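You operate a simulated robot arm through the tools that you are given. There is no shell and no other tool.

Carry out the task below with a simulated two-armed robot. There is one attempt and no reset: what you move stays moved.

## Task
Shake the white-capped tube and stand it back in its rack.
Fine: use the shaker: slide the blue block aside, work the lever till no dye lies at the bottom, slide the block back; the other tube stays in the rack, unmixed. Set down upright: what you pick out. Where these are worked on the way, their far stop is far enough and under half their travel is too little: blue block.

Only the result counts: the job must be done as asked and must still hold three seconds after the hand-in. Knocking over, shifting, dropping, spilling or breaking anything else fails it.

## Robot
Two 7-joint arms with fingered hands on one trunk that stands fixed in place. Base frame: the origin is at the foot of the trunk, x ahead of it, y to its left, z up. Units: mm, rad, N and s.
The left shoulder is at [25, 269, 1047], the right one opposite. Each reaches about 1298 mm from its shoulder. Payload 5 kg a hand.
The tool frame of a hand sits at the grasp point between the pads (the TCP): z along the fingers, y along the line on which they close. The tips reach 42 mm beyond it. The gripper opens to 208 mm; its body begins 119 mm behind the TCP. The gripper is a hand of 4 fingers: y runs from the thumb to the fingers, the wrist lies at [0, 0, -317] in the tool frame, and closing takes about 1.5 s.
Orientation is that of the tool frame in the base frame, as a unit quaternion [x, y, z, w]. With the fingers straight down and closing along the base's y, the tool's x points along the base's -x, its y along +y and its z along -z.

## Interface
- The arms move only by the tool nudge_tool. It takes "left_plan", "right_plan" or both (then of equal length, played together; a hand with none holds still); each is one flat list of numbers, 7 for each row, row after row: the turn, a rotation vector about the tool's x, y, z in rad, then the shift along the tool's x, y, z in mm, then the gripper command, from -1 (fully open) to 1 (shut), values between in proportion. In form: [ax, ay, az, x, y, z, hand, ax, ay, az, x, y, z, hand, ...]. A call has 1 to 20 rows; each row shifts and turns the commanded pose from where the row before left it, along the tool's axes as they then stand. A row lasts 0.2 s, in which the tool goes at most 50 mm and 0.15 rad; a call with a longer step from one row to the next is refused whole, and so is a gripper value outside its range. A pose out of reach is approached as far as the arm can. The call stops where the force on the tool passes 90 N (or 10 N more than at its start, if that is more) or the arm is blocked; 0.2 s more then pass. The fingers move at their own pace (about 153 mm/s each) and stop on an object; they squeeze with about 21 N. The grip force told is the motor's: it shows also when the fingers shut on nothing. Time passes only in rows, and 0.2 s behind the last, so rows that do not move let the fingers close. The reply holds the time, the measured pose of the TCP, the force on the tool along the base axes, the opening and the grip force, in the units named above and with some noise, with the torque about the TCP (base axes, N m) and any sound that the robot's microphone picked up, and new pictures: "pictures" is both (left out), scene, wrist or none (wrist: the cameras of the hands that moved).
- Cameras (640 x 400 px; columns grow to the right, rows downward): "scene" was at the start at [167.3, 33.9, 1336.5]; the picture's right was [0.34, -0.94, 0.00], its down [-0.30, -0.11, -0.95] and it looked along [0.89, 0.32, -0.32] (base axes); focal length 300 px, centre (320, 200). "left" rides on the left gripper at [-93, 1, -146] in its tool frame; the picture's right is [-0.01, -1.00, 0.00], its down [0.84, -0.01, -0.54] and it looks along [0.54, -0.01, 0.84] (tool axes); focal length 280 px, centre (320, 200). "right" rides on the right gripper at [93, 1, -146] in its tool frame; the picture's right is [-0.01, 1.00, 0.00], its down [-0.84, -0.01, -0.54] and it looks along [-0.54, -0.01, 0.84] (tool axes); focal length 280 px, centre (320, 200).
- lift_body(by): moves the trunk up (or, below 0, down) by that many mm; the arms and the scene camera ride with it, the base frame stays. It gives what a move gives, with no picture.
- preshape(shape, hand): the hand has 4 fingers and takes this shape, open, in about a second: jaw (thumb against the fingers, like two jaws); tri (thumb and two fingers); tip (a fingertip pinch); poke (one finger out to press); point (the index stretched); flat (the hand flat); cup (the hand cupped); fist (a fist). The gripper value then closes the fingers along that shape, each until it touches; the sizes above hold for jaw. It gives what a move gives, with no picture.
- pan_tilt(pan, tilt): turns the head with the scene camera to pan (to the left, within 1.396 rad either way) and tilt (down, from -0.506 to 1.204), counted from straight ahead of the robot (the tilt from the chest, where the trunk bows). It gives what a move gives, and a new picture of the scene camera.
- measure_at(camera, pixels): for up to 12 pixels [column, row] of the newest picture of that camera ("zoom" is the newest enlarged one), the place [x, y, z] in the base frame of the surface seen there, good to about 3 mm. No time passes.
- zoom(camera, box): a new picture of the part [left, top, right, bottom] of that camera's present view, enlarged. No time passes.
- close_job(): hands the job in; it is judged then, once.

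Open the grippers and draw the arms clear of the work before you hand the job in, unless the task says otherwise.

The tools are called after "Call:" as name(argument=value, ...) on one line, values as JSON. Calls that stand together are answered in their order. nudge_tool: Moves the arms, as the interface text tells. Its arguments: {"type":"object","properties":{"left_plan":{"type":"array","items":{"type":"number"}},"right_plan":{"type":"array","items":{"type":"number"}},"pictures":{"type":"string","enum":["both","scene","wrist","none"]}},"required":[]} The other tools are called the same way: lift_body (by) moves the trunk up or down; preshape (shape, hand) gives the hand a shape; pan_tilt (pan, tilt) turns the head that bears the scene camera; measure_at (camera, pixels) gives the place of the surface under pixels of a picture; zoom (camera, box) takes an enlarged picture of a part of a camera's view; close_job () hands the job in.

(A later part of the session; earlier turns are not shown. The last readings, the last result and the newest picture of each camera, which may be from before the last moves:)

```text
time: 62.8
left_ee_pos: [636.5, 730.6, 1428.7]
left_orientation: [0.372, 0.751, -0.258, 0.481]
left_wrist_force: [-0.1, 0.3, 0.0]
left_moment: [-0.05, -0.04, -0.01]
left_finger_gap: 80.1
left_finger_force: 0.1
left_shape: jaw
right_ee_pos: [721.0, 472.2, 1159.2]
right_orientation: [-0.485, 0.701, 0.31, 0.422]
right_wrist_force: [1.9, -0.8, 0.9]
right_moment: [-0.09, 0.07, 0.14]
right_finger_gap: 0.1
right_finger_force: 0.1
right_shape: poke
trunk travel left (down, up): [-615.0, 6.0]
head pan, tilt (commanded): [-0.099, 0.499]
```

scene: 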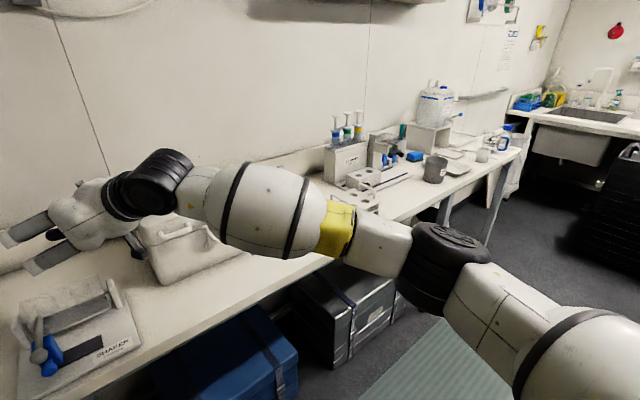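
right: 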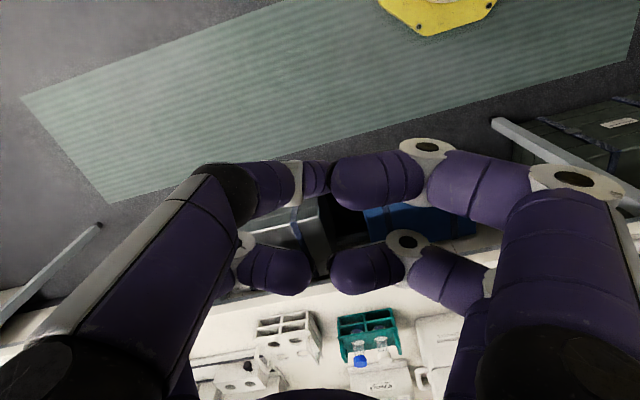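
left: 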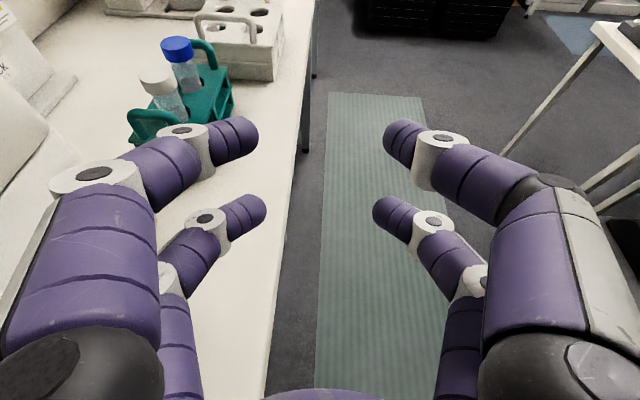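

The right hand reaches above the shaker freely with the flat hand. The left camera up at the left may look onto the shaker; I check its view.

Call:
nudge_tool(left_plan=[0, 0, 0, 0, 0, 0, 0.23], pictures="wrist")

```text
time: 63.2
left_ee_pos: [636.8, 730.3, 1428.3]
left_orientation: [0.372, 0.752, -0.257, 0.48]
left_wrist_force: [0.5, 0.3, 0.0]
left_moment: [-0.02, -0.03, 0.01]
left_finger_gap: 80.1
left_finger_force: 0.2
left_shape: jaw
right_ee_pos: [721.1, 471.4, 1160.2]
right_orientation: [-0.486, 0.7, 0.31, 0.42]
right_wrist_force: [0.4, -0.1, 0.7]
right_moment: [-0.01, -0.02, -0.03]
right_finger_gap: 0.1
right_finger_force: 0.1
right_shape: poke
trunk travel left (down, up): [-615.0, 6.0]
head pan, tilt (commanded): [-0.099, 0.499]
```

left: 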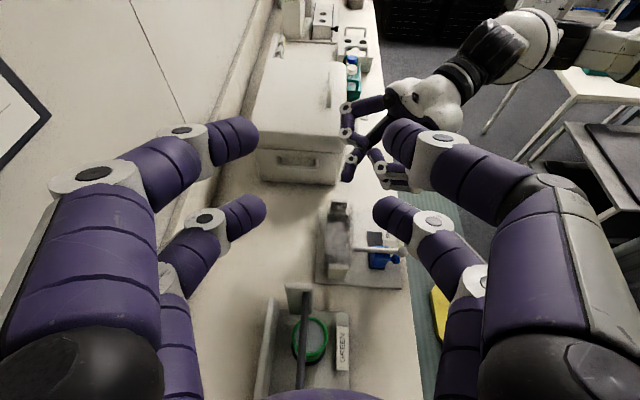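

Good view of the shaker from the left camera. Now I take the right hand back in front of the box to (800,-30,1280).

Call:
nudge_tool(right_plan=[0, 0, 0, 8.1, -21.8, -41.4, -1, 0, 0, 0, 8.1, -21.8, -41.4, -1, 0, 0, 0, 8.1, -21.8, -41.4, -1, 0, 0, 0, 8.1, -21.8, -41.4, -1, 0, 0, 0, 8.1, -21.8, -41.4, -1, 0, 0, 0, 8.1, -21.8, -41.4, -1, 0, 0, 0, 8.1, -21.8, -41.4, -1, 0, 0, 0, 8.1, -21.8, -41.4, -1, 0, 0, 0, 8.1, -21.8, -41.4, -1, 0, 0, 0, 8.1, -21.8, -41.4, -1, 0, 0, 0, 8.1, -21.8, -41.4, -1], pictures="none")

Call:
preshape(shape="jaw", hand="right")

Call:
nudge_tool(right_plan=[0.1224, -0.0038, 0.0622, 0, 0, 0, 0.4, 0.1224, -0.0038, 0.0622, 0, 0, 0, 0.4, 0.1224, -0.0038, 0.0622, 0, 0, 0, 0.4, 0.1224, -0.0038, 0.0622, 0, 0, 0, 0.4, 0.1224, -0.0038, 0.0622, 0, 0, 0, 0.4, 0.1224, -0.0038, 0.0622, 0, 0, 0, 0.4, 0.1224, -0.0038, 0.0622, 0, 0, 0, 0.4, 0.1224, -0.0038, 0.0622, 0, 0, 0, 0.4, 0.1224, -0.0038, 0.0622, 0, 0, 0, 0.4, 0.1224, -0.0038, 0.0622, 0, 0, 0, 0.4, 0.1224, -0.0038, 0.0622, 0, 0, 0, 0.4], pictures="both")

```text
time: 65.6
left_ee_pos: [635.5, 728.8, 1430.6]
left_orientation: [0.373, 0.751, -0.256, 0.48]
left_wrist_force: [-1.1, -0.3, 1.2]
left_moment: [0.18, 0.07, 0.15]
left_finger_gap: 80.4
left_finger_force: 0.0
left_shape: jaw
right_ee_pos: [799.0, -31.4, 1278.9]
right_orientation: [-0.486, 0.7, 0.31, 0.421]
right_wrist_force: [-0.5, 0.2, -1.4]
right_moment: [0.09, -0.05, -0.01]
right_finger_gap: 0.0
right_finger_force: 0.1
right_shape: poke
trunk travel left (down, up): [-615.0, 6.0]
head pan, tilt (commanded): [-0.099, 0.499]
```

```text
time: 66.5
left_ee_pos: [636.7, 728.0, 1428.8]
left_orientation: [0.372, 0.751, -0.258, 0.48]
left_wrist_force: [-0.6, -0.3, 0.5]
left_moment: [0.01, 0.0, 0.0]
left_finger_gap: 80.1
left_finger_force: 0.0
left_shape: jaw
right_ee_pos: [799.5, -30.7, 1280.9]
right_orientation: [-0.485, 0.7, 0.31, 0.421]
right_wrist_force: [0.8, -0.4, -0.3]
right_moment: [0.04, 0.02, 0.0]
right_finger_gap: 208.0
right_finger_force: 0.0
right_shape: jaw
trunk travel left (down, up): [-615.0, 6.0]
head pan, tilt (commanded): [-0.099, 0.499]
```

```text
time: 68.9
left_ee_pos: [634.9, 730.1, 1430.0]
left_orientation: [0.372, 0.751, -0.258, 0.481]
left_wrist_force: [-1.4, 0.9, -0.4]
left_moment: [-0.04, -0.06, 0.09]
left_finger_gap: 80.0
left_finger_force: 0.2
left_shape: jaw
right_ee_pos: [801.4, -30.5, 1281.9]
right_orientation: [0.125, 0.842, -0.062, 0.521]
right_wrist_force: [-1.2, 0.1, -2.9]
right_moment: [-0.12, -0.29, -0.03]
right_finger_gap: 62.4
right_finger_force: 0.1
right_shape: jaw
right hand out of reach, approached as far as the arm can: row 11
trunk travel left (down, up): [-615.0, 6.0]
head pan, tilt (commanded): [-0.099, 0.499]
```

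scene: 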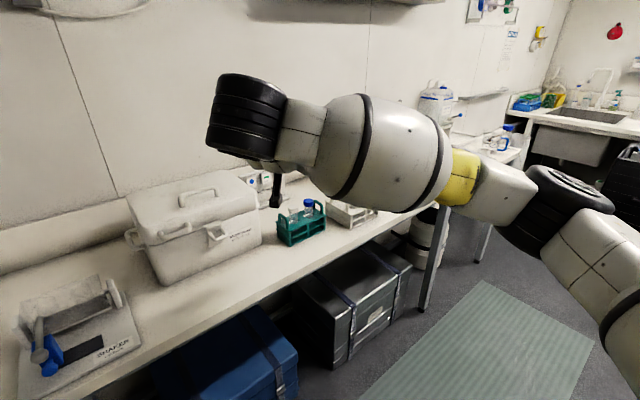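
right: 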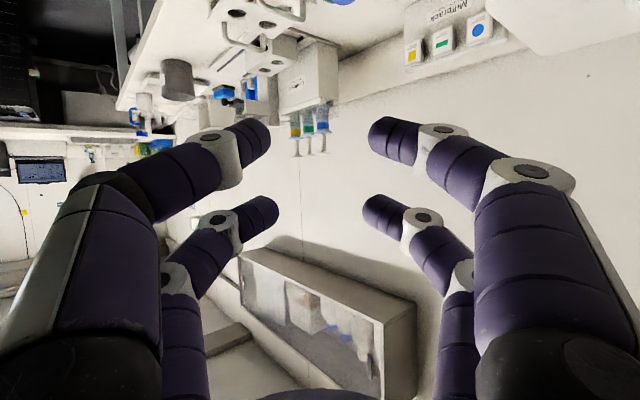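

The hand points the right way now (slightly limited at this height). I measure the near finger pair's tips in the right camera to pin down the contact point in the tool frame.

Call:
measure_at(camera="right", pixels=[[268, 125], [262, 132], [250, 130], [265, 145], [372, 125], [378, 135], [390, 130], [375, 148], [256, 118], [385, 118]])

```text
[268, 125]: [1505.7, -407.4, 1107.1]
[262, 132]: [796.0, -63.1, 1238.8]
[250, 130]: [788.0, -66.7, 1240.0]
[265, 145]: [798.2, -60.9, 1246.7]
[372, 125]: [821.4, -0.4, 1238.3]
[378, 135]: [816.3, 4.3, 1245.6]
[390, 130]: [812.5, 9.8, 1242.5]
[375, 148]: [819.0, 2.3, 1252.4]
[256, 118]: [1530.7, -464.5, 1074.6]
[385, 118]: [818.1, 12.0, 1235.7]
```

Tip contact lies at about tool (28, 0, 25). I move to (1000,-5,1130), above the rack, with the gap reduced to 48 mm.

Call:
nudge_tool(right_plan=[0, 0, 0, 9.1, 12.6, 39, 0.54, 0, 0, 0, 9.1, 12.6, 39, 0.54, 0, 0, 0, 9.1, 12.6, 39, 0.54, 0, 0, 0, 9.1, 12.6, 39, 0.54, 0, 0, 0, 9.1, 12.6, 39, 0.54, 0, 0, 0, 9.1, 12.6, 39, 0.54], pictures="both")

```text
time: 70.3
left_ee_pos: [637.7, 729.2, 1428.3]
left_orientation: [0.372, 0.752, -0.257, 0.48]
left_wrist_force: [0.8, 0.3, 0.0]
left_moment: [-0.02, 0.04, -0.05]
left_finger_gap: 80.2
left_finger_force: 0.0
left_shape: jaw
right_ee_pos: [1003.6, -6.6, 1127.7]
right_orientation: [0.126, 0.843, -0.062, 0.52]
right_wrist_force: [0.3, -0.3, 0.6]
right_moment: [0.01, 0.06, 0.01]
right_finger_gap: 48.1
right_finger_force: 0.0
right_shape: jaw
trunk travel left (down, up): [-615.0, 6.0]
head pan, tilt (commanded): [-0.099, 0.499]
```

scene: 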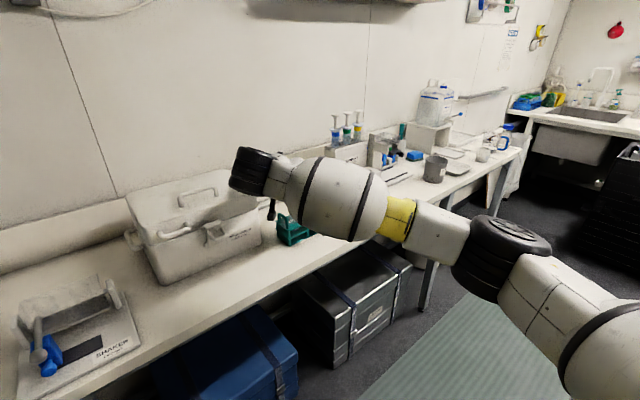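
right: 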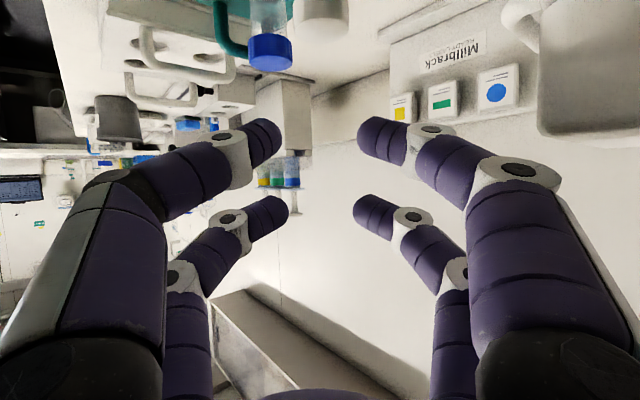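

The white cap is at (322,10) in the right camera, centred between the near finger pair's tips at (270,135) and (372,135). I measure the cap from here.

Call:
measure_at(camera="right", pixels=[[322, 5], [322, 20], [322, 30], [302, 12], [342, 12], [270, 50], [260, 60], [285, 60]])

Call:
zoom(camera="right", box=[220, 0, 420, 125])

```text
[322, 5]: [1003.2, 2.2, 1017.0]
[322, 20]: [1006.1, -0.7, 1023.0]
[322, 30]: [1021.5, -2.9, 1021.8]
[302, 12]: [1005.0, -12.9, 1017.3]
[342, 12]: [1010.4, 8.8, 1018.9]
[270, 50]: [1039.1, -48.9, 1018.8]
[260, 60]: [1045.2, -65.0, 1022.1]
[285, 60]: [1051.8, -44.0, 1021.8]
```

```text
3.20 times, centred on (320, 62) of right
```

zoom: 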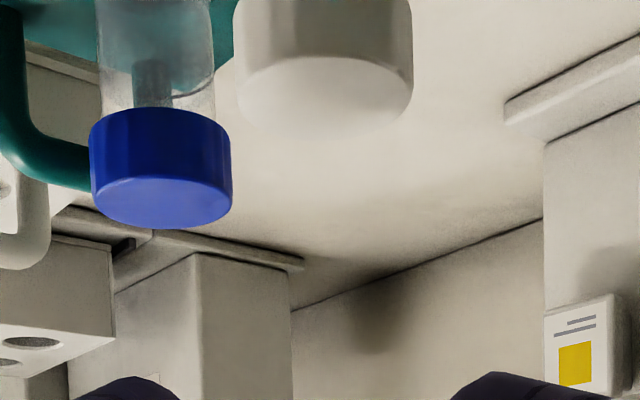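

Cap centre comes out at about (1020,-4.5), top 1022, agreeing with before. I descend two thirds of the way and check alignment.

Call:
nudge_tool(right_plan=[0, 0, 0, 21.7, 1.2, 13, 0.54, 0, 0, 0, 21.7, 1.2, 13, 0.54], pictures="wrist")

```text
time: 70.9
left_ee_pos: [636.2, 729.7, 1428.7]
left_orientation: [0.372, 0.751, -0.257, 0.48]
left_wrist_force: [0.8, -0.8, 0.7]
left_moment: [0.01, 0.0, 0.02]
left_finger_gap: 80.3
left_finger_force: 0.0
left_shape: jaw
right_ee_pos: [1008.6, -3.3, 1079.3]
right_orientation: [0.127, 0.842, -0.063, 0.521]
right_wrist_force: [0.7, 0.3, 0.2]
right_moment: [-0.01, 0.06, -0.01]
right_finger_gap: 47.9
right_finger_force: 0.1
right_shape: jaw
trunk travel left (down, up): [-615.0, 6.0]
head pan, tilt (commanded): [-0.099, 0.499]
```

right: 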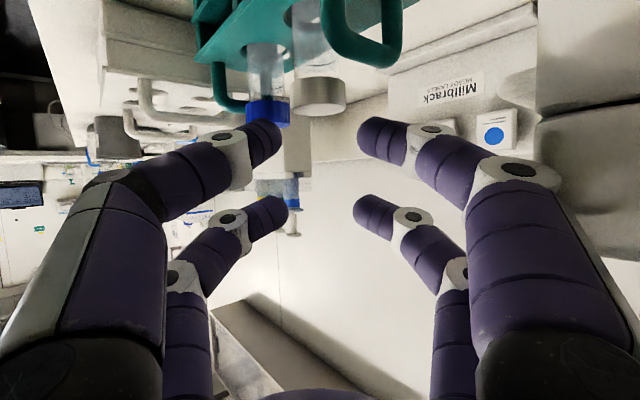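

Alignment holds: cap at (318,97), tips' midline at 321. I descend the last 27 mm.

Call:
nudge_tool(right_plan=[0, 0, 0, 11.7, 0.2, 6.9, 0.54, 0, 0, 0, 11.7, 0.2, 6.9, 0.54], pictures="wrist")

Call:
zoom(camera="right", box=[220, 60, 420, 185])

```text
time: 71.5
left_ee_pos: [636.3, 729.4, 1429.2]
left_orientation: [0.372, 0.751, -0.257, 0.48]
left_wrist_force: [-0.1, 0.5, -0.1]
left_moment: [-0.02, -0.01, -0.02]
left_finger_gap: 80.0
left_finger_force: 0.0
left_shape: jaw
right_ee_pos: [1011.7, -4.1, 1055.8]
right_orientation: [0.124, 0.845, -0.064, 0.516]
right_wrist_force: [-8.3, -4.9, 1.1]
right_moment: [0.04, 0.0, 0.94]
right_finger_gap: 47.5
right_finger_force: 0.0
right_shape: jaw
right hand out of reach, approached as far as the arm can: row 2
trunk travel left (down, up): [-615.0, 6.0]
head pan, tilt (commanded): [-0.099, 0.499]
```

right: 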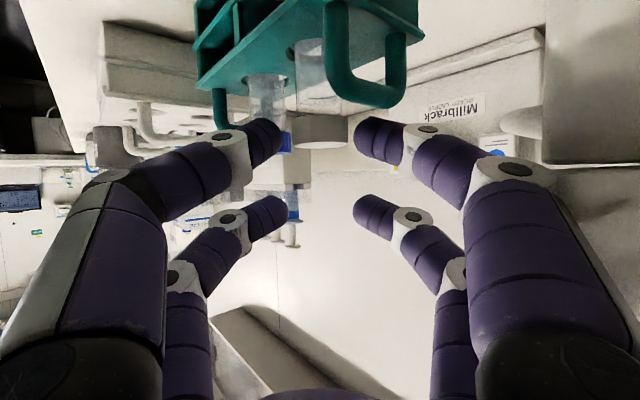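

```text
3.20 times, centred on (320, 122) of right
```

zoom: 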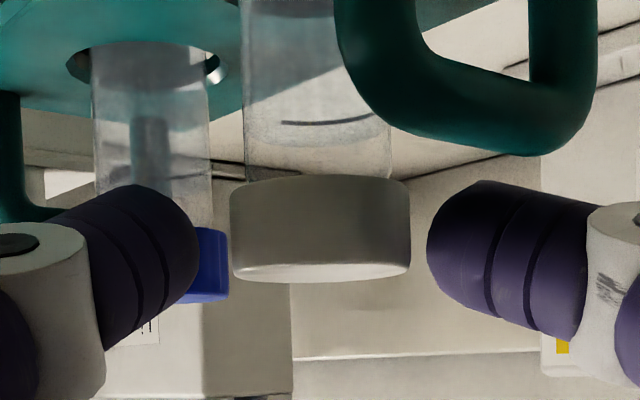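

The fingers straddle the cap well, but the arm is at a limit a few mm too high. I raise the hand 60 mm, to then lower the trunk by 60 mm so the arm works higher relative to its shoulder.

Call:
nudge_tool(right_plan=[0, 0, 0, -26.8, -0.5, -13.5, 0.54, 0, 0, 0, -26.8, -0.5, -13.5, 0.54], pictures="none")

```text
time: 72.1
left_ee_pos: [635.5, 729.6, 1427.7]
left_orientation: [0.371, 0.752, -0.257, 0.48]
left_wrist_force: [-1.1, -0.1, 0.5]
left_moment: [-0.06, -0.05, 0.01]
left_finger_gap: 80.3
left_finger_force: 0.1
left_shape: jaw
right_ee_pos: [1012.3, -4.3, 1116.0]
right_orientation: [0.125, 0.843, -0.061, 0.52]
right_wrist_force: [-0.2, 0.3, -1.1]
right_moment: [-0.04, -0.13, 0.0]
right_finger_gap: 47.8
right_finger_force: 0.1
right_shape: jaw
trunk travel left (down, up): [-615.0, 6.0]
head pan, tilt (commanded): [-0.099, 0.499]
```

Now I lower the trunk by 60 mm, which brings the hand straight down to z≈1056.

Call:
lift_body(by=-60)

```text
time: 73.1
left_ee_pos: [635.6, 729.2, 1370.1]
left_orientation: [0.372, 0.751, -0.257, 0.481]
left_wrist_force: [0.0, -0.2, 1.1]
left_moment: [0.13, -0.02, 0.07]
left_finger_gap: 80.0
left_finger_force: 0.0
left_shape: jaw
right_ee_pos: [1011.9, -7.4, 1057.4]
right_orientation: [0.127, 0.842, -0.063, 0.521]
right_wrist_force: [-0.1, -1.3, -0.1]
right_moment: [0.0, 0.06, 0.06]
right_finger_gap: 48.2
right_finger_force: 0.1
right_shape: jaw
trunk travel left (down, up): [-555.0, 66.0]
head pan, tilt (commanded): [-0.099, 0.499]
```

No contact force. A small correction brings the hand to about (1011,-3,1052); then I look closely before closing.

Call:
nudge_tool(right_plan=[0, 0, 0, 5.2, 1.5, 0.8, 0.54], pictures="wrist")

Call:
zoom(camera="right", box=[220, 60, 420, 185])

```text
time: 73.5
left_ee_pos: [637.4, 728.8, 1369.0]
left_orientation: [0.372, 0.751, -0.257, 0.481]
left_wrist_force: [-0.4, -0.5, 1.2]
left_moment: [0.0, -0.01, 0.01]
left_finger_gap: 80.2
left_finger_force: 0.0
left_shape: jaw
right_ee_pos: [1011.3, -3.7, 1051.0]
right_orientation: [0.127, 0.842, -0.063, 0.52]
right_wrist_force: [-0.3, -2.1, 0.4]
right_moment: [0.07, 0.0, 0.12]
right_finger_gap: 48.0
right_finger_force: 0.2
right_shape: jaw
trunk travel left (down, up): [-555.0, 66.0]
head pan, tilt (commanded): [-0.099, 0.499]
```

right: 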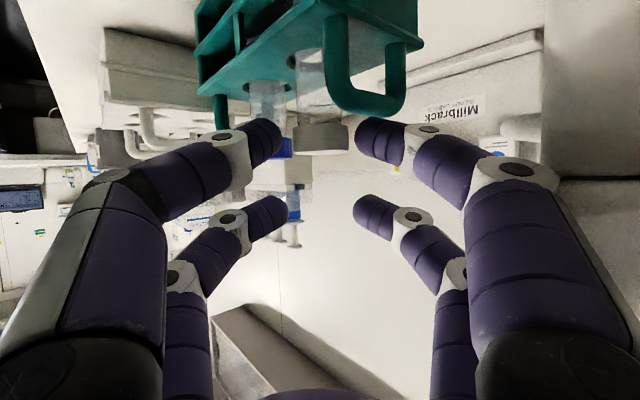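

```text
3.20 times, centred on (320, 122) of right
```

zoom: 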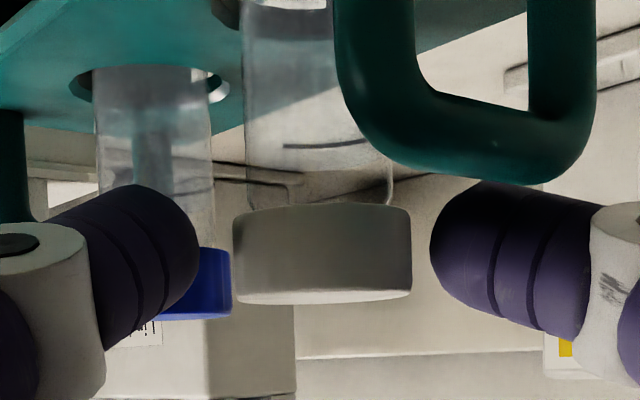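

Cap and fingertips are level and nearly centred. I shift 1.2 mm toward +y and close the fingers on the cap.

Call:
nudge_tool(right_plan=[0, 0, 0, 0, 1.2, 0, 0.6, 0, 0, 0, 0, 0, 0, 0.7, 0, 0, 0, 0, 0, 0, 0.8, 0, 0, 0, 0, 0, 0, 0.9, 0, 0, 0, 0, 0, 0, 1, 0, 0, 0, 0, 0, 0, 1, 0, 0, 0, 0, 0, 0, 1, 0, 0, 0, 0, 0, 0, 1], pictures="wrist")

Call:
zoom(camera="right", box=[220, 60, 420, 185])

```text
time: 75.3
left_ee_pos: [636.7, 730.2, 1368.7]
left_orientation: [0.372, 0.751, -0.258, 0.48]
left_wrist_force: [0.9, -0.4, 1.2]
left_moment: [0.02, 0.02, 0.0]
left_finger_gap: 80.1
left_finger_force: 0.0
left_shape: jaw
right_ee_pos: [1011.3, -2.4, 1051.9]
right_orientation: [0.125, 0.843, -0.061, 0.52]
right_wrist_force: [-0.7, -0.2, -0.7]
right_moment: [0.03, 0.04, 0.01]
right_finger_gap: 15.5
right_finger_force: 21.2
right_shape: jaw
trunk travel left (down, up): [-555.0, 66.0]
head pan, tilt (commanded): [-0.099, 0.499]
```

right: 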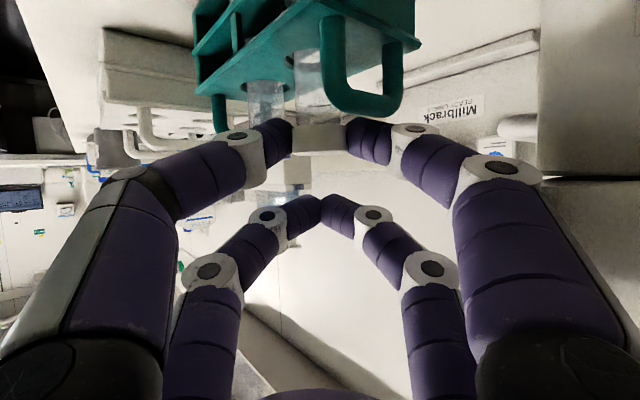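

```text
3.20 times, centred on (320, 122) of right
```

zoom: 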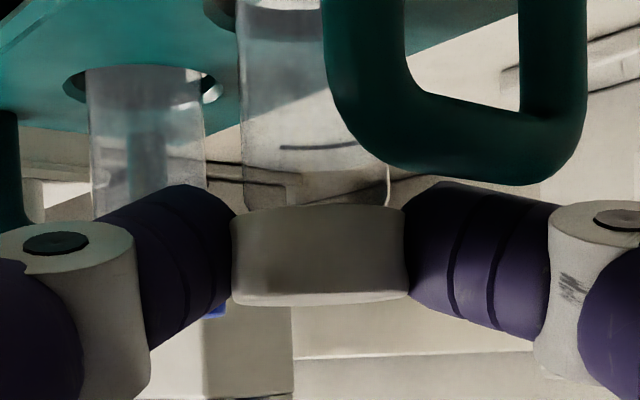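

The near pair holds the cap (reported gap 15.5 is the average of 31 and 0). I lift straight up 40 mm and look.

Call:
nudge_tool(right_plan=[0, 0, 0, -8.9, 0.25, -4.5, 1, 0, 0, 0, -8.9, 0.25, -4.5, 1, 0, 0, 0, -8.9, 0.25, -4.5, 1, 0, 0, 0, -8.9, 0.25, -4.5, 1], pictures="wrist")

Call:
zoom(camera="right", box=[200, 0, 440, 150])

```text
time: 76.3
left_ee_pos: [637.1, 729.6, 1369.3]
left_orientation: [0.372, 0.752, -0.257, 0.48]
left_wrist_force: [-0.4, 0.5, -0.4]
left_moment: [-0.02, -0.04, 0.03]
left_finger_gap: 80.0
left_finger_force: 0.1
left_shape: jaw
right_ee_pos: [1011.7, -3.7, 1090.6]
right_orientation: [0.126, 0.843, -0.062, 0.52]
right_wrist_force: [-0.7, -0.4, -0.6]
right_moment: [-0.05, -0.01, 0.01]
right_finger_gap: 15.1
right_finger_force: 20.9
right_shape: jaw
trunk travel left (down, up): [-555.0, 66.0]
head pan, tilt (commanded): [-0.099, 0.499]
```

right: 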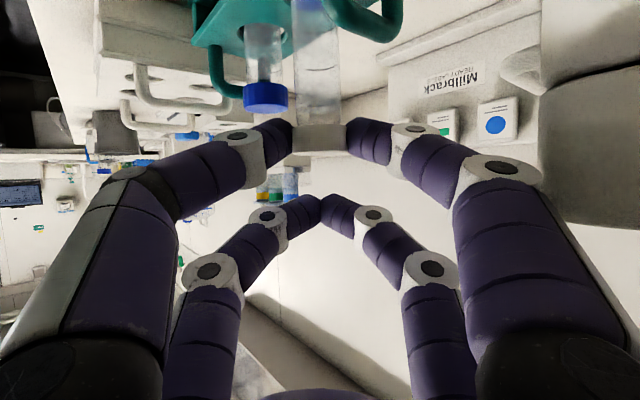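

```text
2.67 times, centred on (320, 75) of right
```

zoom: 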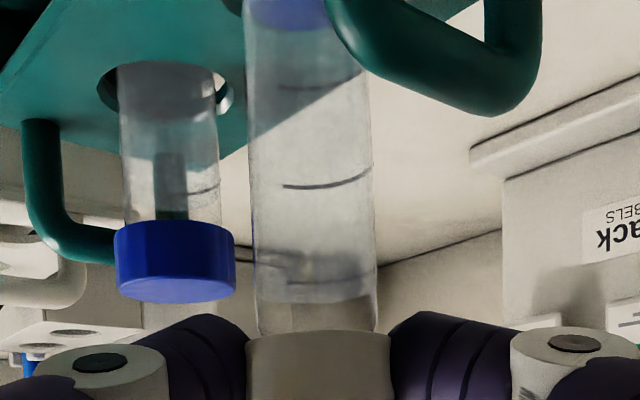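

The tube comes out cleanly with dye visible at its bottom; the blue one stays. I lift another 110 mm.

Call:
nudge_tool(right_plan=[0, 0, 0, -19.6, 0.55, -9.9, 1, 0, 0, 0, -19.6, 0.55, -9.9, 1, 0, 0, 0, -19.6, 0.55, -9.9, 1, 0, 0, 0, -19.6, 0.55, -9.9, 1, 0, 0, 0, -19.6, 0.55, -9.9, 1], pictures="wrist")

```text
time: 77.5
left_ee_pos: [635.0, 730.4, 1369.7]
left_orientation: [0.372, 0.751, -0.257, 0.481]
left_wrist_force: [-1.1, 0.6, 0.3]
left_moment: [0.04, -0.06, 0.04]
left_finger_gap: 80.0
left_finger_force: 0.0
left_shape: jaw
right_ee_pos: [1010.7, -1.7, 1201.2]
right_orientation: [0.126, 0.842, -0.062, 0.52]
right_wrist_force: [-0.4, 1.1, -0.8]
right_moment: [-0.03, -0.04, -0.01]
right_finger_gap: 15.6
right_finger_force: 21.7
right_shape: jaw
trunk travel left (down, up): [-555.0, 66.0]
head pan, tilt (commanded): [-0.099, 0.499]
```

right: 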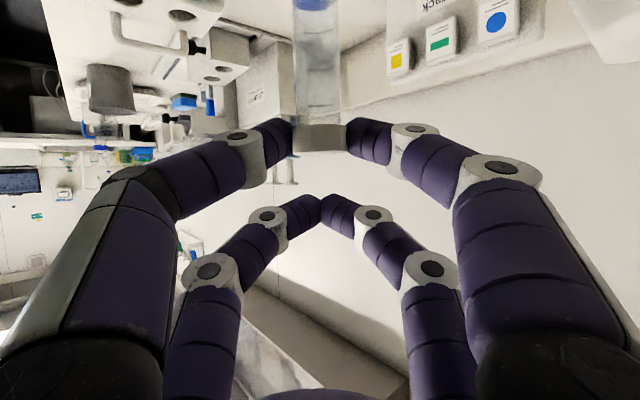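

Tube hangs upright at (318,135)→top. I draw back to x≈790 and then yaw the hand left by 1.51 rad.

Call:
nudge_tool(right_plan=[0, 0, 0, 15.4, -11.4, -31.3, 1, 0, 0, 0, 15.4, -11.4, -31.3, 1, 0, 0, 0, 15.4, -11.4, -31.3, 1, 0, 0, 0, 15.4, -11.4, -31.3, 1, 0, 0, 0, 15.4, -11.4, -31.3, 1, 0, 0, 0, 15.4, -11.4, -31.3, 1, -0.1226, 0.0035, -0.0616, 0, 0, 0, 1, -0.1226, 0.0035, -0.0616, 0, 0, 0, 1, -0.1226, 0.0035, -0.0616, 0, 0, 0, 1, -0.1226, 0.0035, -0.0616, 0, 0, 0, 1, -0.1226, 0.0035, -0.0616, 0, 0, 0, 1, -0.1226, 0.0035, -0.0616, 0, 0, 0, 1, -0.1226, 0.0035, -0.0616, 0, 0, 0, 1, -0.1226, 0.0035, -0.0616, 0, 0, 0, 1, -0.1226, 0.0035, -0.0616, 0, 0, 0, 1, -0.1226, 0.0035, -0.0616, 0, 0, 0, 1, -0.1226, 0.0035, -0.0616, 0, 0, 0, 1], pictures="wrist")

```text
time: 81.1
left_ee_pos: [637.9, 728.9, 1368.3]
left_orientation: [0.372, 0.751, -0.258, 0.481]
left_wrist_force: [0.6, -0.7, 0.7]
left_moment: [-0.01, -0.01, 0.0]
left_finger_gap: 80.3
left_finger_force: 0.1
left_shape: jaw
right_ee_pos: [806.8, -12.0, 1202.4]
right_orientation: [-0.484, 0.7, 0.313, 0.422]
right_wrist_force: [0.5, 0.1, -1.6]
right_moment: [0.02, 0.01, 0.04]
right_finger_gap: 15.5
right_finger_force: 20.8
right_shape: jaw
right hand out of reach, approached as far as the arm can: row 6
trunk travel left (down, up): [-555.0, 66.0]
head pan, tilt (commanded): [-0.099, 0.499]
```

right: 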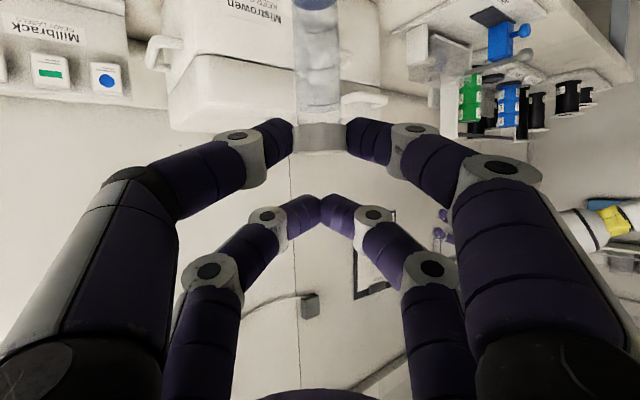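

Now TCP (807,-12,1202). I carry the tube to above the shaker's right hole, TCP ≈ (725,487,1202).

Call:
nudge_tool(right_plan=[0, 0, 0, -14.75, 18.8, 30.7, 1, 0, 0, 0, -14.75, 18.8, 30.7, 1, 0, 0, 0, -14.75, 18.8, 30.7, 1, 0, 0, 0, -14.75, 18.8, 30.7, 1, 0, 0, 0, -14.75, 18.8, 30.7, 1, 0, 0, 0, -14.75, 18.8, 30.7, 1, 0, 0, 0, -14.75, 18.8, 30.7, 1, 0, 0, 0, -14.75, 18.8, 30.7, 1, 0, 0, 0, -14.75, 18.8, 30.7, 1, 0, 0, 0, -14.75, 18.8, 30.7, 1, 0, 0, 0, -14.75, 18.8, 30.7, 1, 0, 0, 0, -14.75, 18.8, 30.7, 1, 0, 0, 0, -14.75, 18.8, 30.7, 1], pictures="none")

Call:
pan_tilt(pan=0.72, tilt=0.5)

Call:
nudge_tool(left_plan=[0, 0, 0, 0, 0, 0, 0.23], right_plan=[0, 0, 0, 0, 0, 0, 1], pictures="both")

```text
time: 83.9
left_ee_pos: [635.6, 730.9, 1368.4]
left_orientation: [0.371, 0.752, -0.257, 0.48]
left_wrist_force: [0.0, 1.7, -0.1]
left_moment: [-0.15, -0.11, -0.01]
left_finger_gap: 80.0
left_finger_force: 0.1
left_shape: jaw
right_ee_pos: [726.3, 489.0, 1203.6]
right_orientation: [-0.484, 0.7, 0.312, 0.423]
right_wrist_force: [-0.4, 0.1, 0.5]
right_moment: [-0.01, -0.01, -0.02]
right_finger_gap: 15.2
right_finger_force: 20.7
right_shape: jaw
trunk travel left (down, up): [-555.0, 66.0]
head pan, tilt (commanded): [-0.099, 0.499]
```

```text
time: 85.1
left_ee_pos: [636.9, 730.1, 1369.5]
left_orientation: [0.372, 0.752, -0.257, 0.48]
left_wrist_force: [-0.1, 0.9, -1.3]
left_moment: [-0.02, 0.02, 0.0]
left_finger_gap: 79.9
left_finger_force: 0.0
left_shape: jaw
right_ee_pos: [725.1, 488.9, 1203.0]
right_orientation: [-0.483, 0.701, 0.311, 0.423]
right_wrist_force: [-0.3, -0.2, -0.5]
right_moment: [0.02, 0.0, 0.01]
right_finger_gap: 15.3
right_finger_force: 21.0
right_shape: jaw
trunk travel left (down, up): [-555.0, 66.0]
head pan, tilt (commanded): [0.721, 0.499]
```

scene: 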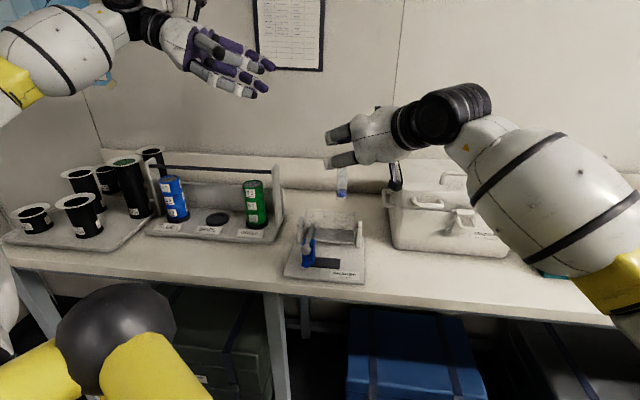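

```text
time: 85.5
left_ee_pos: [635.8, 729.4, 1368.7]
left_orientation: [0.372, 0.751, -0.257, 0.48]
left_wrist_force: [-0.3, -0.3, -0.7]
left_moment: [-0.01, 0.0, -0.04]
left_finger_gap: 80.1
left_finger_force: 0.1
left_shape: jaw
right_ee_pos: [726.4, 487.5, 1203.2]
right_orientation: [-0.485, 0.699, 0.313, 0.422]
right_wrist_force: [-0.6, -0.1, -0.2]
right_moment: [0.02, -0.05, -0.01]
right_finger_gap: 15.6
right_finger_force: 21.0
right_shape: jaw
trunk travel left (down, up): [-555.0, 66.0]
head pan, tilt (commanded): [0.721, 0.499]
```

scene: 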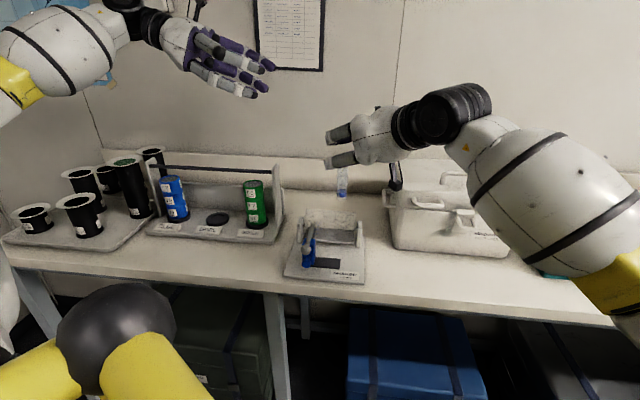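
right: 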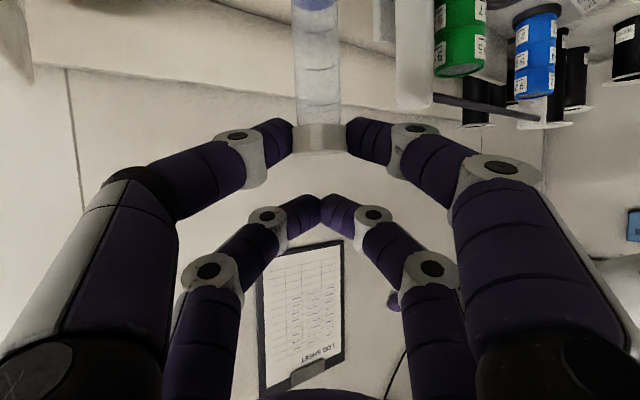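
left: 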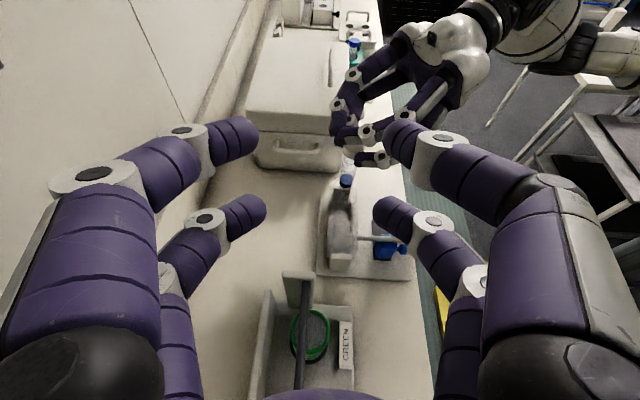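

Both views show the tube above the shaker: scene (342,180) and left camera (346,180). I zoom into both.

Call:
zoom(camera="scene", box=[270, 150, 398, 290])

Call:
zoom(camera="left", box=[290, 150, 434, 290])

```text
2.86 times, centred on (334, 220) of scene
```

zoom: 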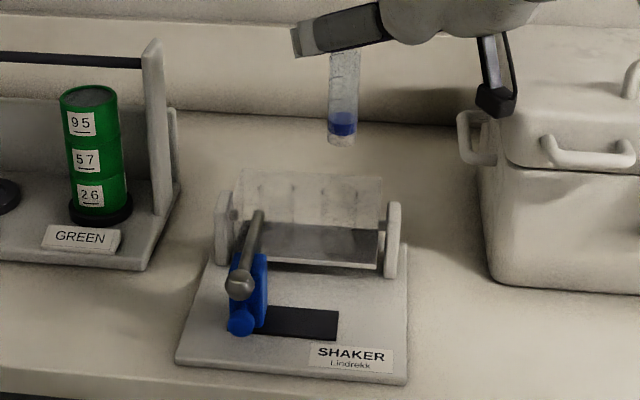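

```text
2.86 times, centred on (362, 220) of left
```

zoom: 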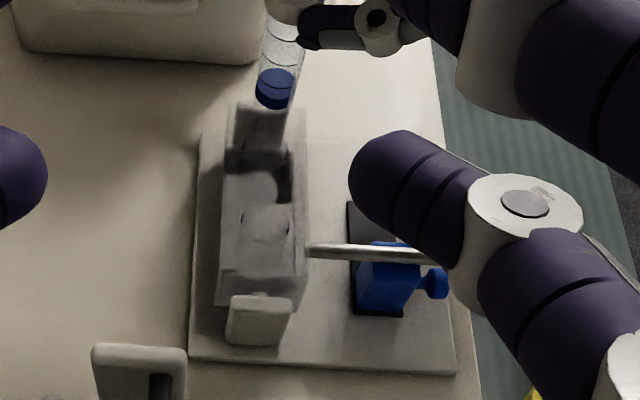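

I zoom tighter on the cradle's holes in the scene view.

Call:
zoom(camera="scene", box=[300, 195, 366, 250])

Call:
zoom(camera="left", box=[325, 170, 375, 260])

```text
7.27 times, centred on (333, 222) of scene
```

zoom: 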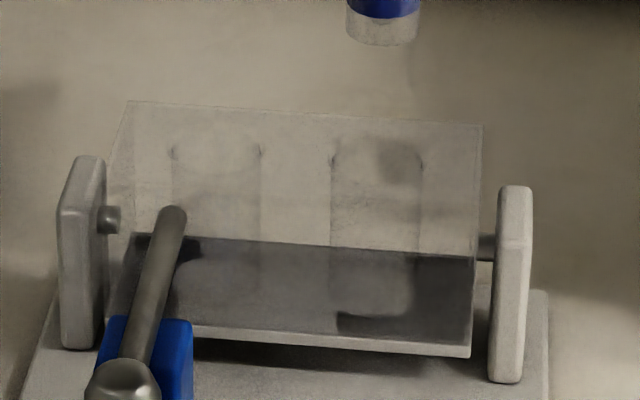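

```text
4.44 times, centred on (350, 215) of left
```

zoom: 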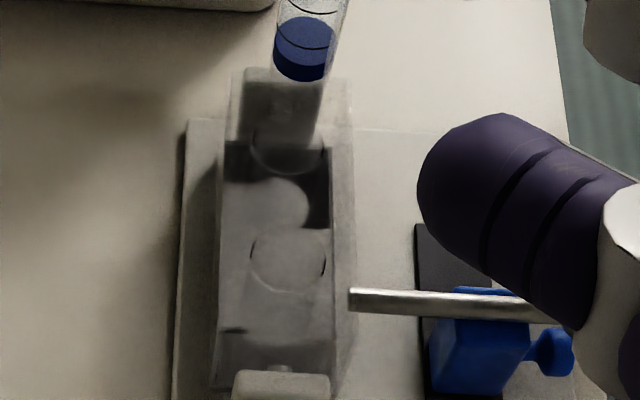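

From the scene view geometry I estimate the cradle top near z≈1003 with holes at about u=72 and 135, f≈155. I zoom further in the left camera to cross-check the hole circles.

Call:
zoom(camera="left", box=[328, 185, 368, 245])

Call:
zoom(camera="scene", box=[308, 200, 356, 235])

```text
6.67 times, centred on (348, 215) of left
```

zoom: 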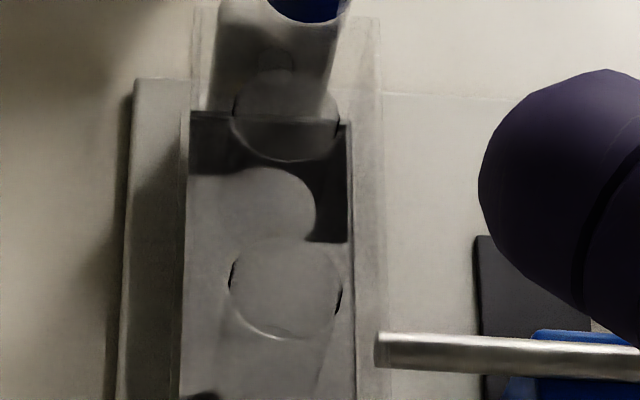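

```text
11.43 times, centred on (332, 218) of scene
```

zoom: 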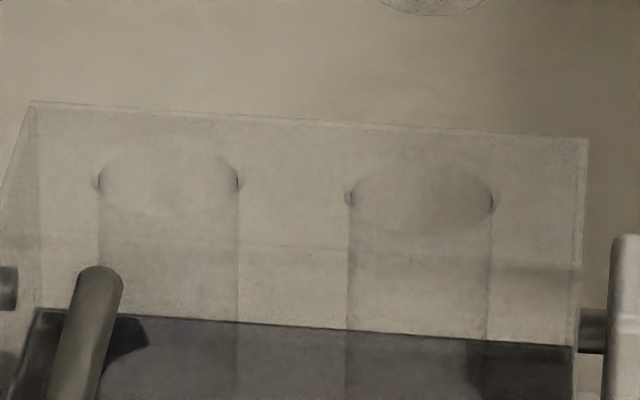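

Both views agree the right hole's centre is about (724,497) at rim z≈1000, ~36 mm wide; the tube axis is at (728.5,497), its bottom at z≈1055. I shift −4.6 mm in x and lower 47 mm to just above the rim.

Call:
nudge_tool(right_plan=[0, 0, 0, 21.35, 1.5, 10, 1, 0, 0, 0, 21.35, 1.5, 10, 1], pictures="scene")

Call:
zoom(camera="scene", box=[300, 180, 372, 245])

Call:
zoom(camera="left", box=[318, 165, 378, 245])

```text
time: 86.1
left_ee_pos: [636.2, 729.6, 1368.5]
left_orientation: [0.372, 0.752, -0.257, 0.48]
left_wrist_force: [-0.2, 0.2, 0.8]
left_moment: [-0.01, -0.01, -0.02]
left_finger_gap: 80.1
left_finger_force: 0.1
left_shape: jaw
right_ee_pos: [720.5, 487.1, 1155.9]
right_orientation: [-0.485, 0.699, 0.313, 0.422]
right_wrist_force: [0.2, 1.2, 0.2]
right_moment: [-0.02, 0.04, -0.01]
right_finger_gap: 15.1
right_finger_force: 20.1
right_shape: jaw
trunk travel left (down, up): [-555.0, 66.0]
head pan, tilt (commanded): [0.721, 0.499]
```

scene: 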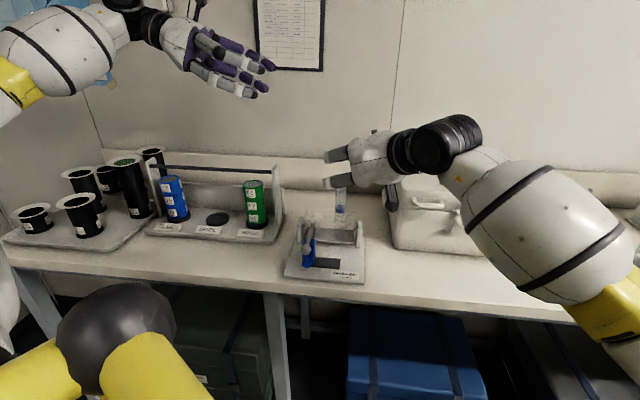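

```text
6.15 times, centred on (336, 212) of scene
```

zoom: 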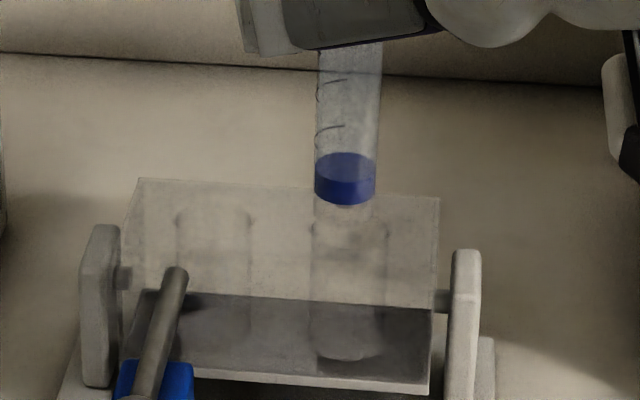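

```text
5.00 times, centred on (348, 205) of left
```

zoom: 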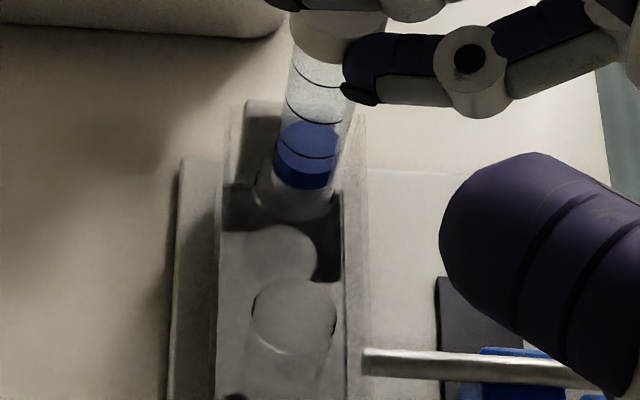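

The tube sits ~2 mm short of the hole's centre in both views. I shift 1.8 mm in +x and lower the tube 45 mm into the well, watching the force.

Call:
nudge_tool(right_plan=[0, 0, 0, 8.6, -2.0, 5, 1, 0, 0, 0, 8.9, -0.3, 4.5, 1, 0, 0, 0, 8.9, -0.3, 4.5, 1, 0, 0, 0, 8.9, -0.3, 4.5, 1], pictures="scene")

Call:
zoom(camera="scene", box=[300, 180, 372, 245])

Call:
zoom(camera="left", box=[318, 165, 378, 245])

```text
time: 87.1
left_ee_pos: [637.0, 728.7, 1368.4]
left_orientation: [0.372, 0.752, -0.258, 0.48]
left_wrist_force: [0.8, -0.3, 0.0]
left_moment: [-0.02, 0.03, 0.0]
left_finger_gap: 80.1
left_finger_force: 0.0
left_shape: jaw
right_ee_pos: [723.3, 487.8, 1114.3]
right_orientation: [-0.483, 0.7, 0.312, 0.423]
right_wrist_force: [0.1, -0.2, 0.0]
right_moment: [0.0, 0.03, 0.02]
right_finger_gap: 15.4
right_finger_force: 20.5
right_shape: jaw
trunk travel left (down, up): [-555.0, 66.0]
head pan, tilt (commanded): [0.721, 0.499]
```

scene: 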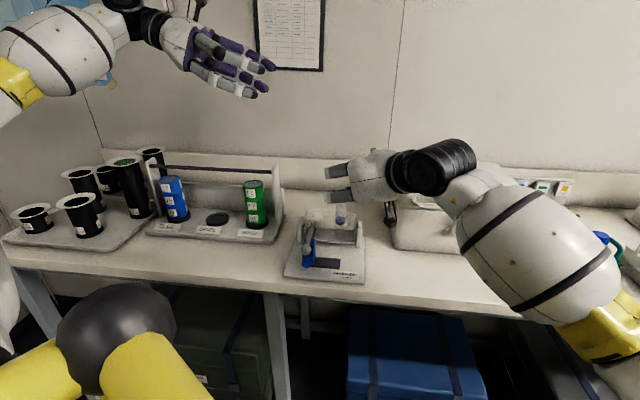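

```text
6.15 times, centred on (336, 212) of scene
```

zoom: 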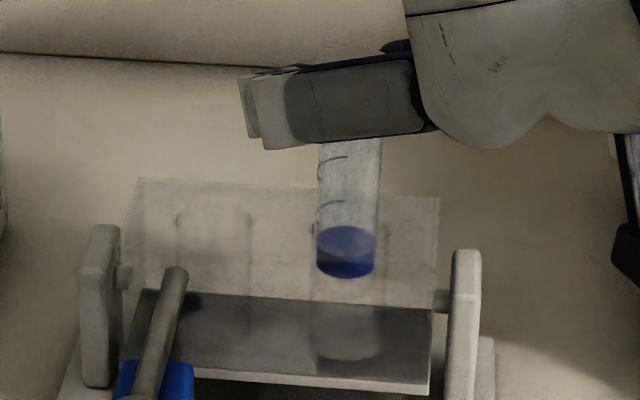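

```text
5.00 times, centred on (348, 205) of left
```

zoom: 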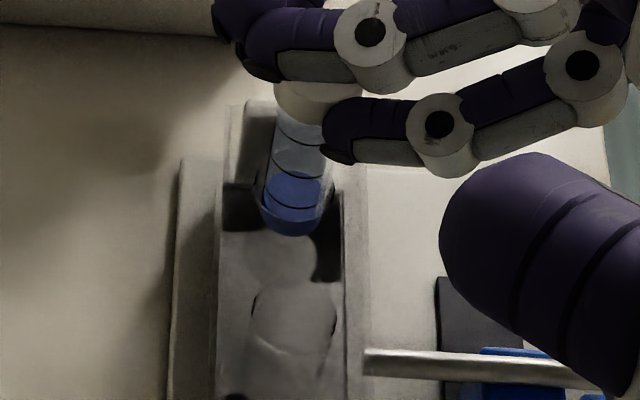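

The tube has entered the well with no force. I lower 24 mm more in small steps.

Call:
nudge_tool(right_plan=[0, 0, 0, 7.15, -0.2, 3.6, 1, 0, 0, 0, 7.15, -0.2, 3.6, 1, 0, 0, 0, 7.15, -0.2, 3.6, 1], pictures="none")

Call:
zoom(camera="scene", box=[300, 180, 372, 245])

```text
time: 87.9
left_ee_pos: [636.4, 731.4, 1368.8]
left_orientation: [0.372, 0.752, -0.257, 0.48]
left_wrist_force: [0.3, -0.4, -0.6]
left_moment: [-0.04, 0.01, -0.06]
left_finger_gap: 80.1
left_finger_force: 0.1
left_shape: jaw
right_ee_pos: [723.0, 487.8, 1090.8]
right_orientation: [-0.484, 0.701, 0.311, 0.422]
right_wrist_force: [0.2, 0.5, 0.2]
right_moment: [-0.04, 0.05, 0.04]
right_finger_gap: 15.4
right_finger_force: 21.1
right_shape: jaw
trunk travel left (down, up): [-555.0, 66.0]
head pan, tilt (commanded): [0.721, 0.499]
```

```text
6.15 times, centred on (336, 212) of scene
```

zoom: 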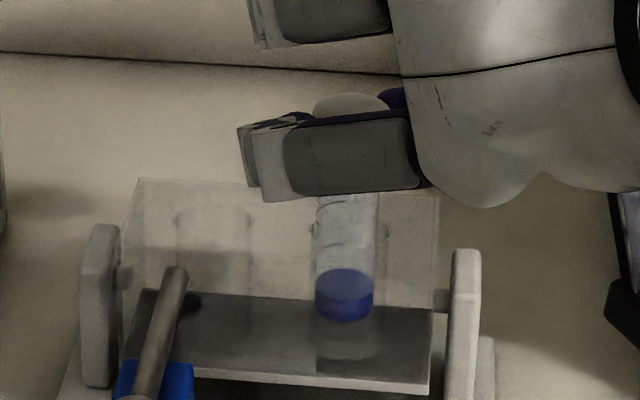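

Still free. I continue in 4 mm steps.

Call:
nudge_tool(right_plan=[0, 0, 0, 3.6, -0.1, 1.8, 1, 0, 0, 0, 3.6, -0.1, 1.8, 1, 0, 0, 0, 3.6, -0.1, 1.8, 1], pictures="none")

Call:
zoom(camera="scene", box=[300, 180, 372, 245])

```text
time: 88.7
left_ee_pos: [636.0, 729.4, 1369.1]
left_orientation: [0.372, 0.751, -0.257, 0.481]
left_wrist_force: [0.4, 0.0, 0.1]
left_moment: [0.03, 0.0, 0.01]
left_finger_gap: 80.2
left_finger_force: 0.0
left_shape: jaw
right_ee_pos: [722.9, 488.3, 1081.9]
right_orientation: [-0.484, 0.699, 0.313, 0.424]
right_wrist_force: [0.4, 0.6, 12.9]
right_moment: [0.17, -0.09, 0.0]
right_finger_gap: 15.6
right_finger_force: 20.9
right_shape: jaw
trunk travel left (down, up): [-555.0, 66.0]
head pan, tilt (commanded): [0.721, 0.499]
```

```text
6.15 times, centred on (336, 212) of scene
```

zoom: 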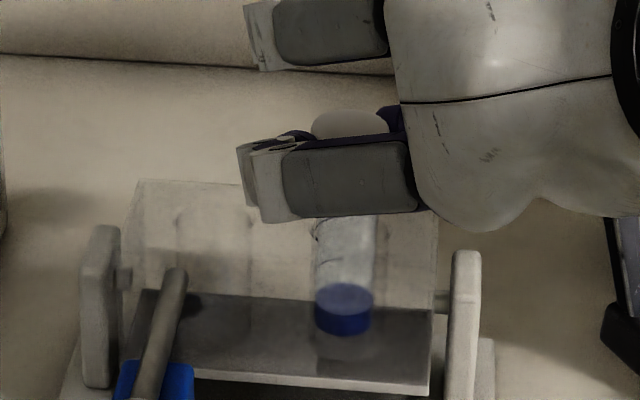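

Contact with the well floor shows as 12.9 N upward. I relieve 2 mm and open the fingers to ~60 mm.

Call:
nudge_tool(right_plan=[0, 0, 0, -1.8, 0, -0.9, 1, 0, 0, 0, 0, 0, 0, 0.7, 0, 0, 0, 0, 0, 0, 0.6, 0, 0, 0, 0, 0, 0, 0.5, 0, 0, 0, 0, 0, 0, 0.42, 0, 0, 0, 0, 0, 0, 0.42], pictures="wrist")

Call:
zoom(camera="scene", box=[300, 180, 372, 245])

```text
time: 90.1
left_ee_pos: [636.3, 728.4, 1368.5]
left_orientation: [0.372, 0.751, -0.258, 0.481]
left_wrist_force: [0.8, 0.0, -0.3]
left_moment: [0.0, 0.01, 0.0]
left_finger_gap: 79.8
left_finger_force: 0.1
left_shape: jaw
right_ee_pos: [722.6, 488.1, 1081.5]
right_orientation: [-0.484, 0.701, 0.312, 0.422]
right_wrist_force: [-0.6, -0.3, 0.0]
right_moment: [0.0, -0.04, 0.01]
right_finger_gap: 59.8
right_finger_force: 0.0
right_shape: jaw
trunk travel left (down, up): [-555.0, 66.0]
head pan, tilt (commanded): [0.721, 0.499]
```

right: 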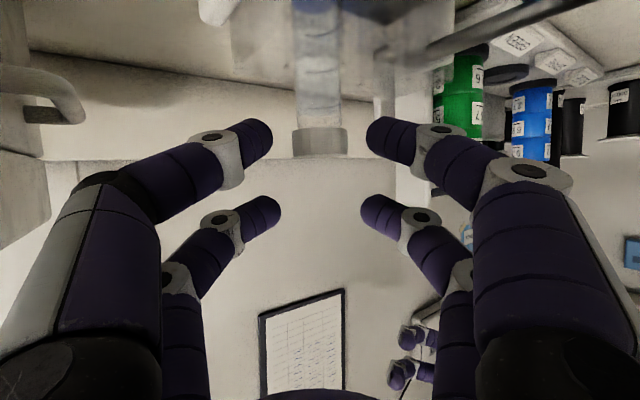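

```text
6.15 times, centred on (336, 212) of scene
```

zoom: 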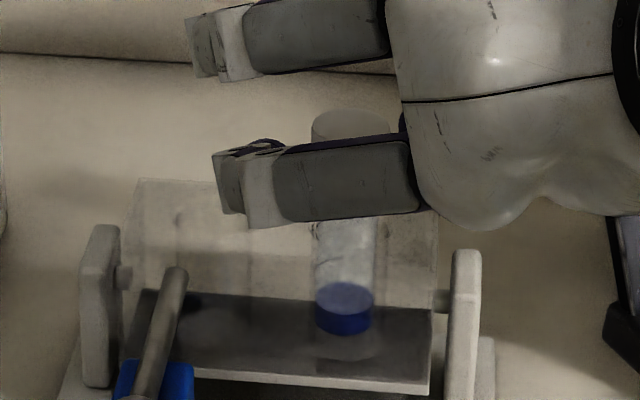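

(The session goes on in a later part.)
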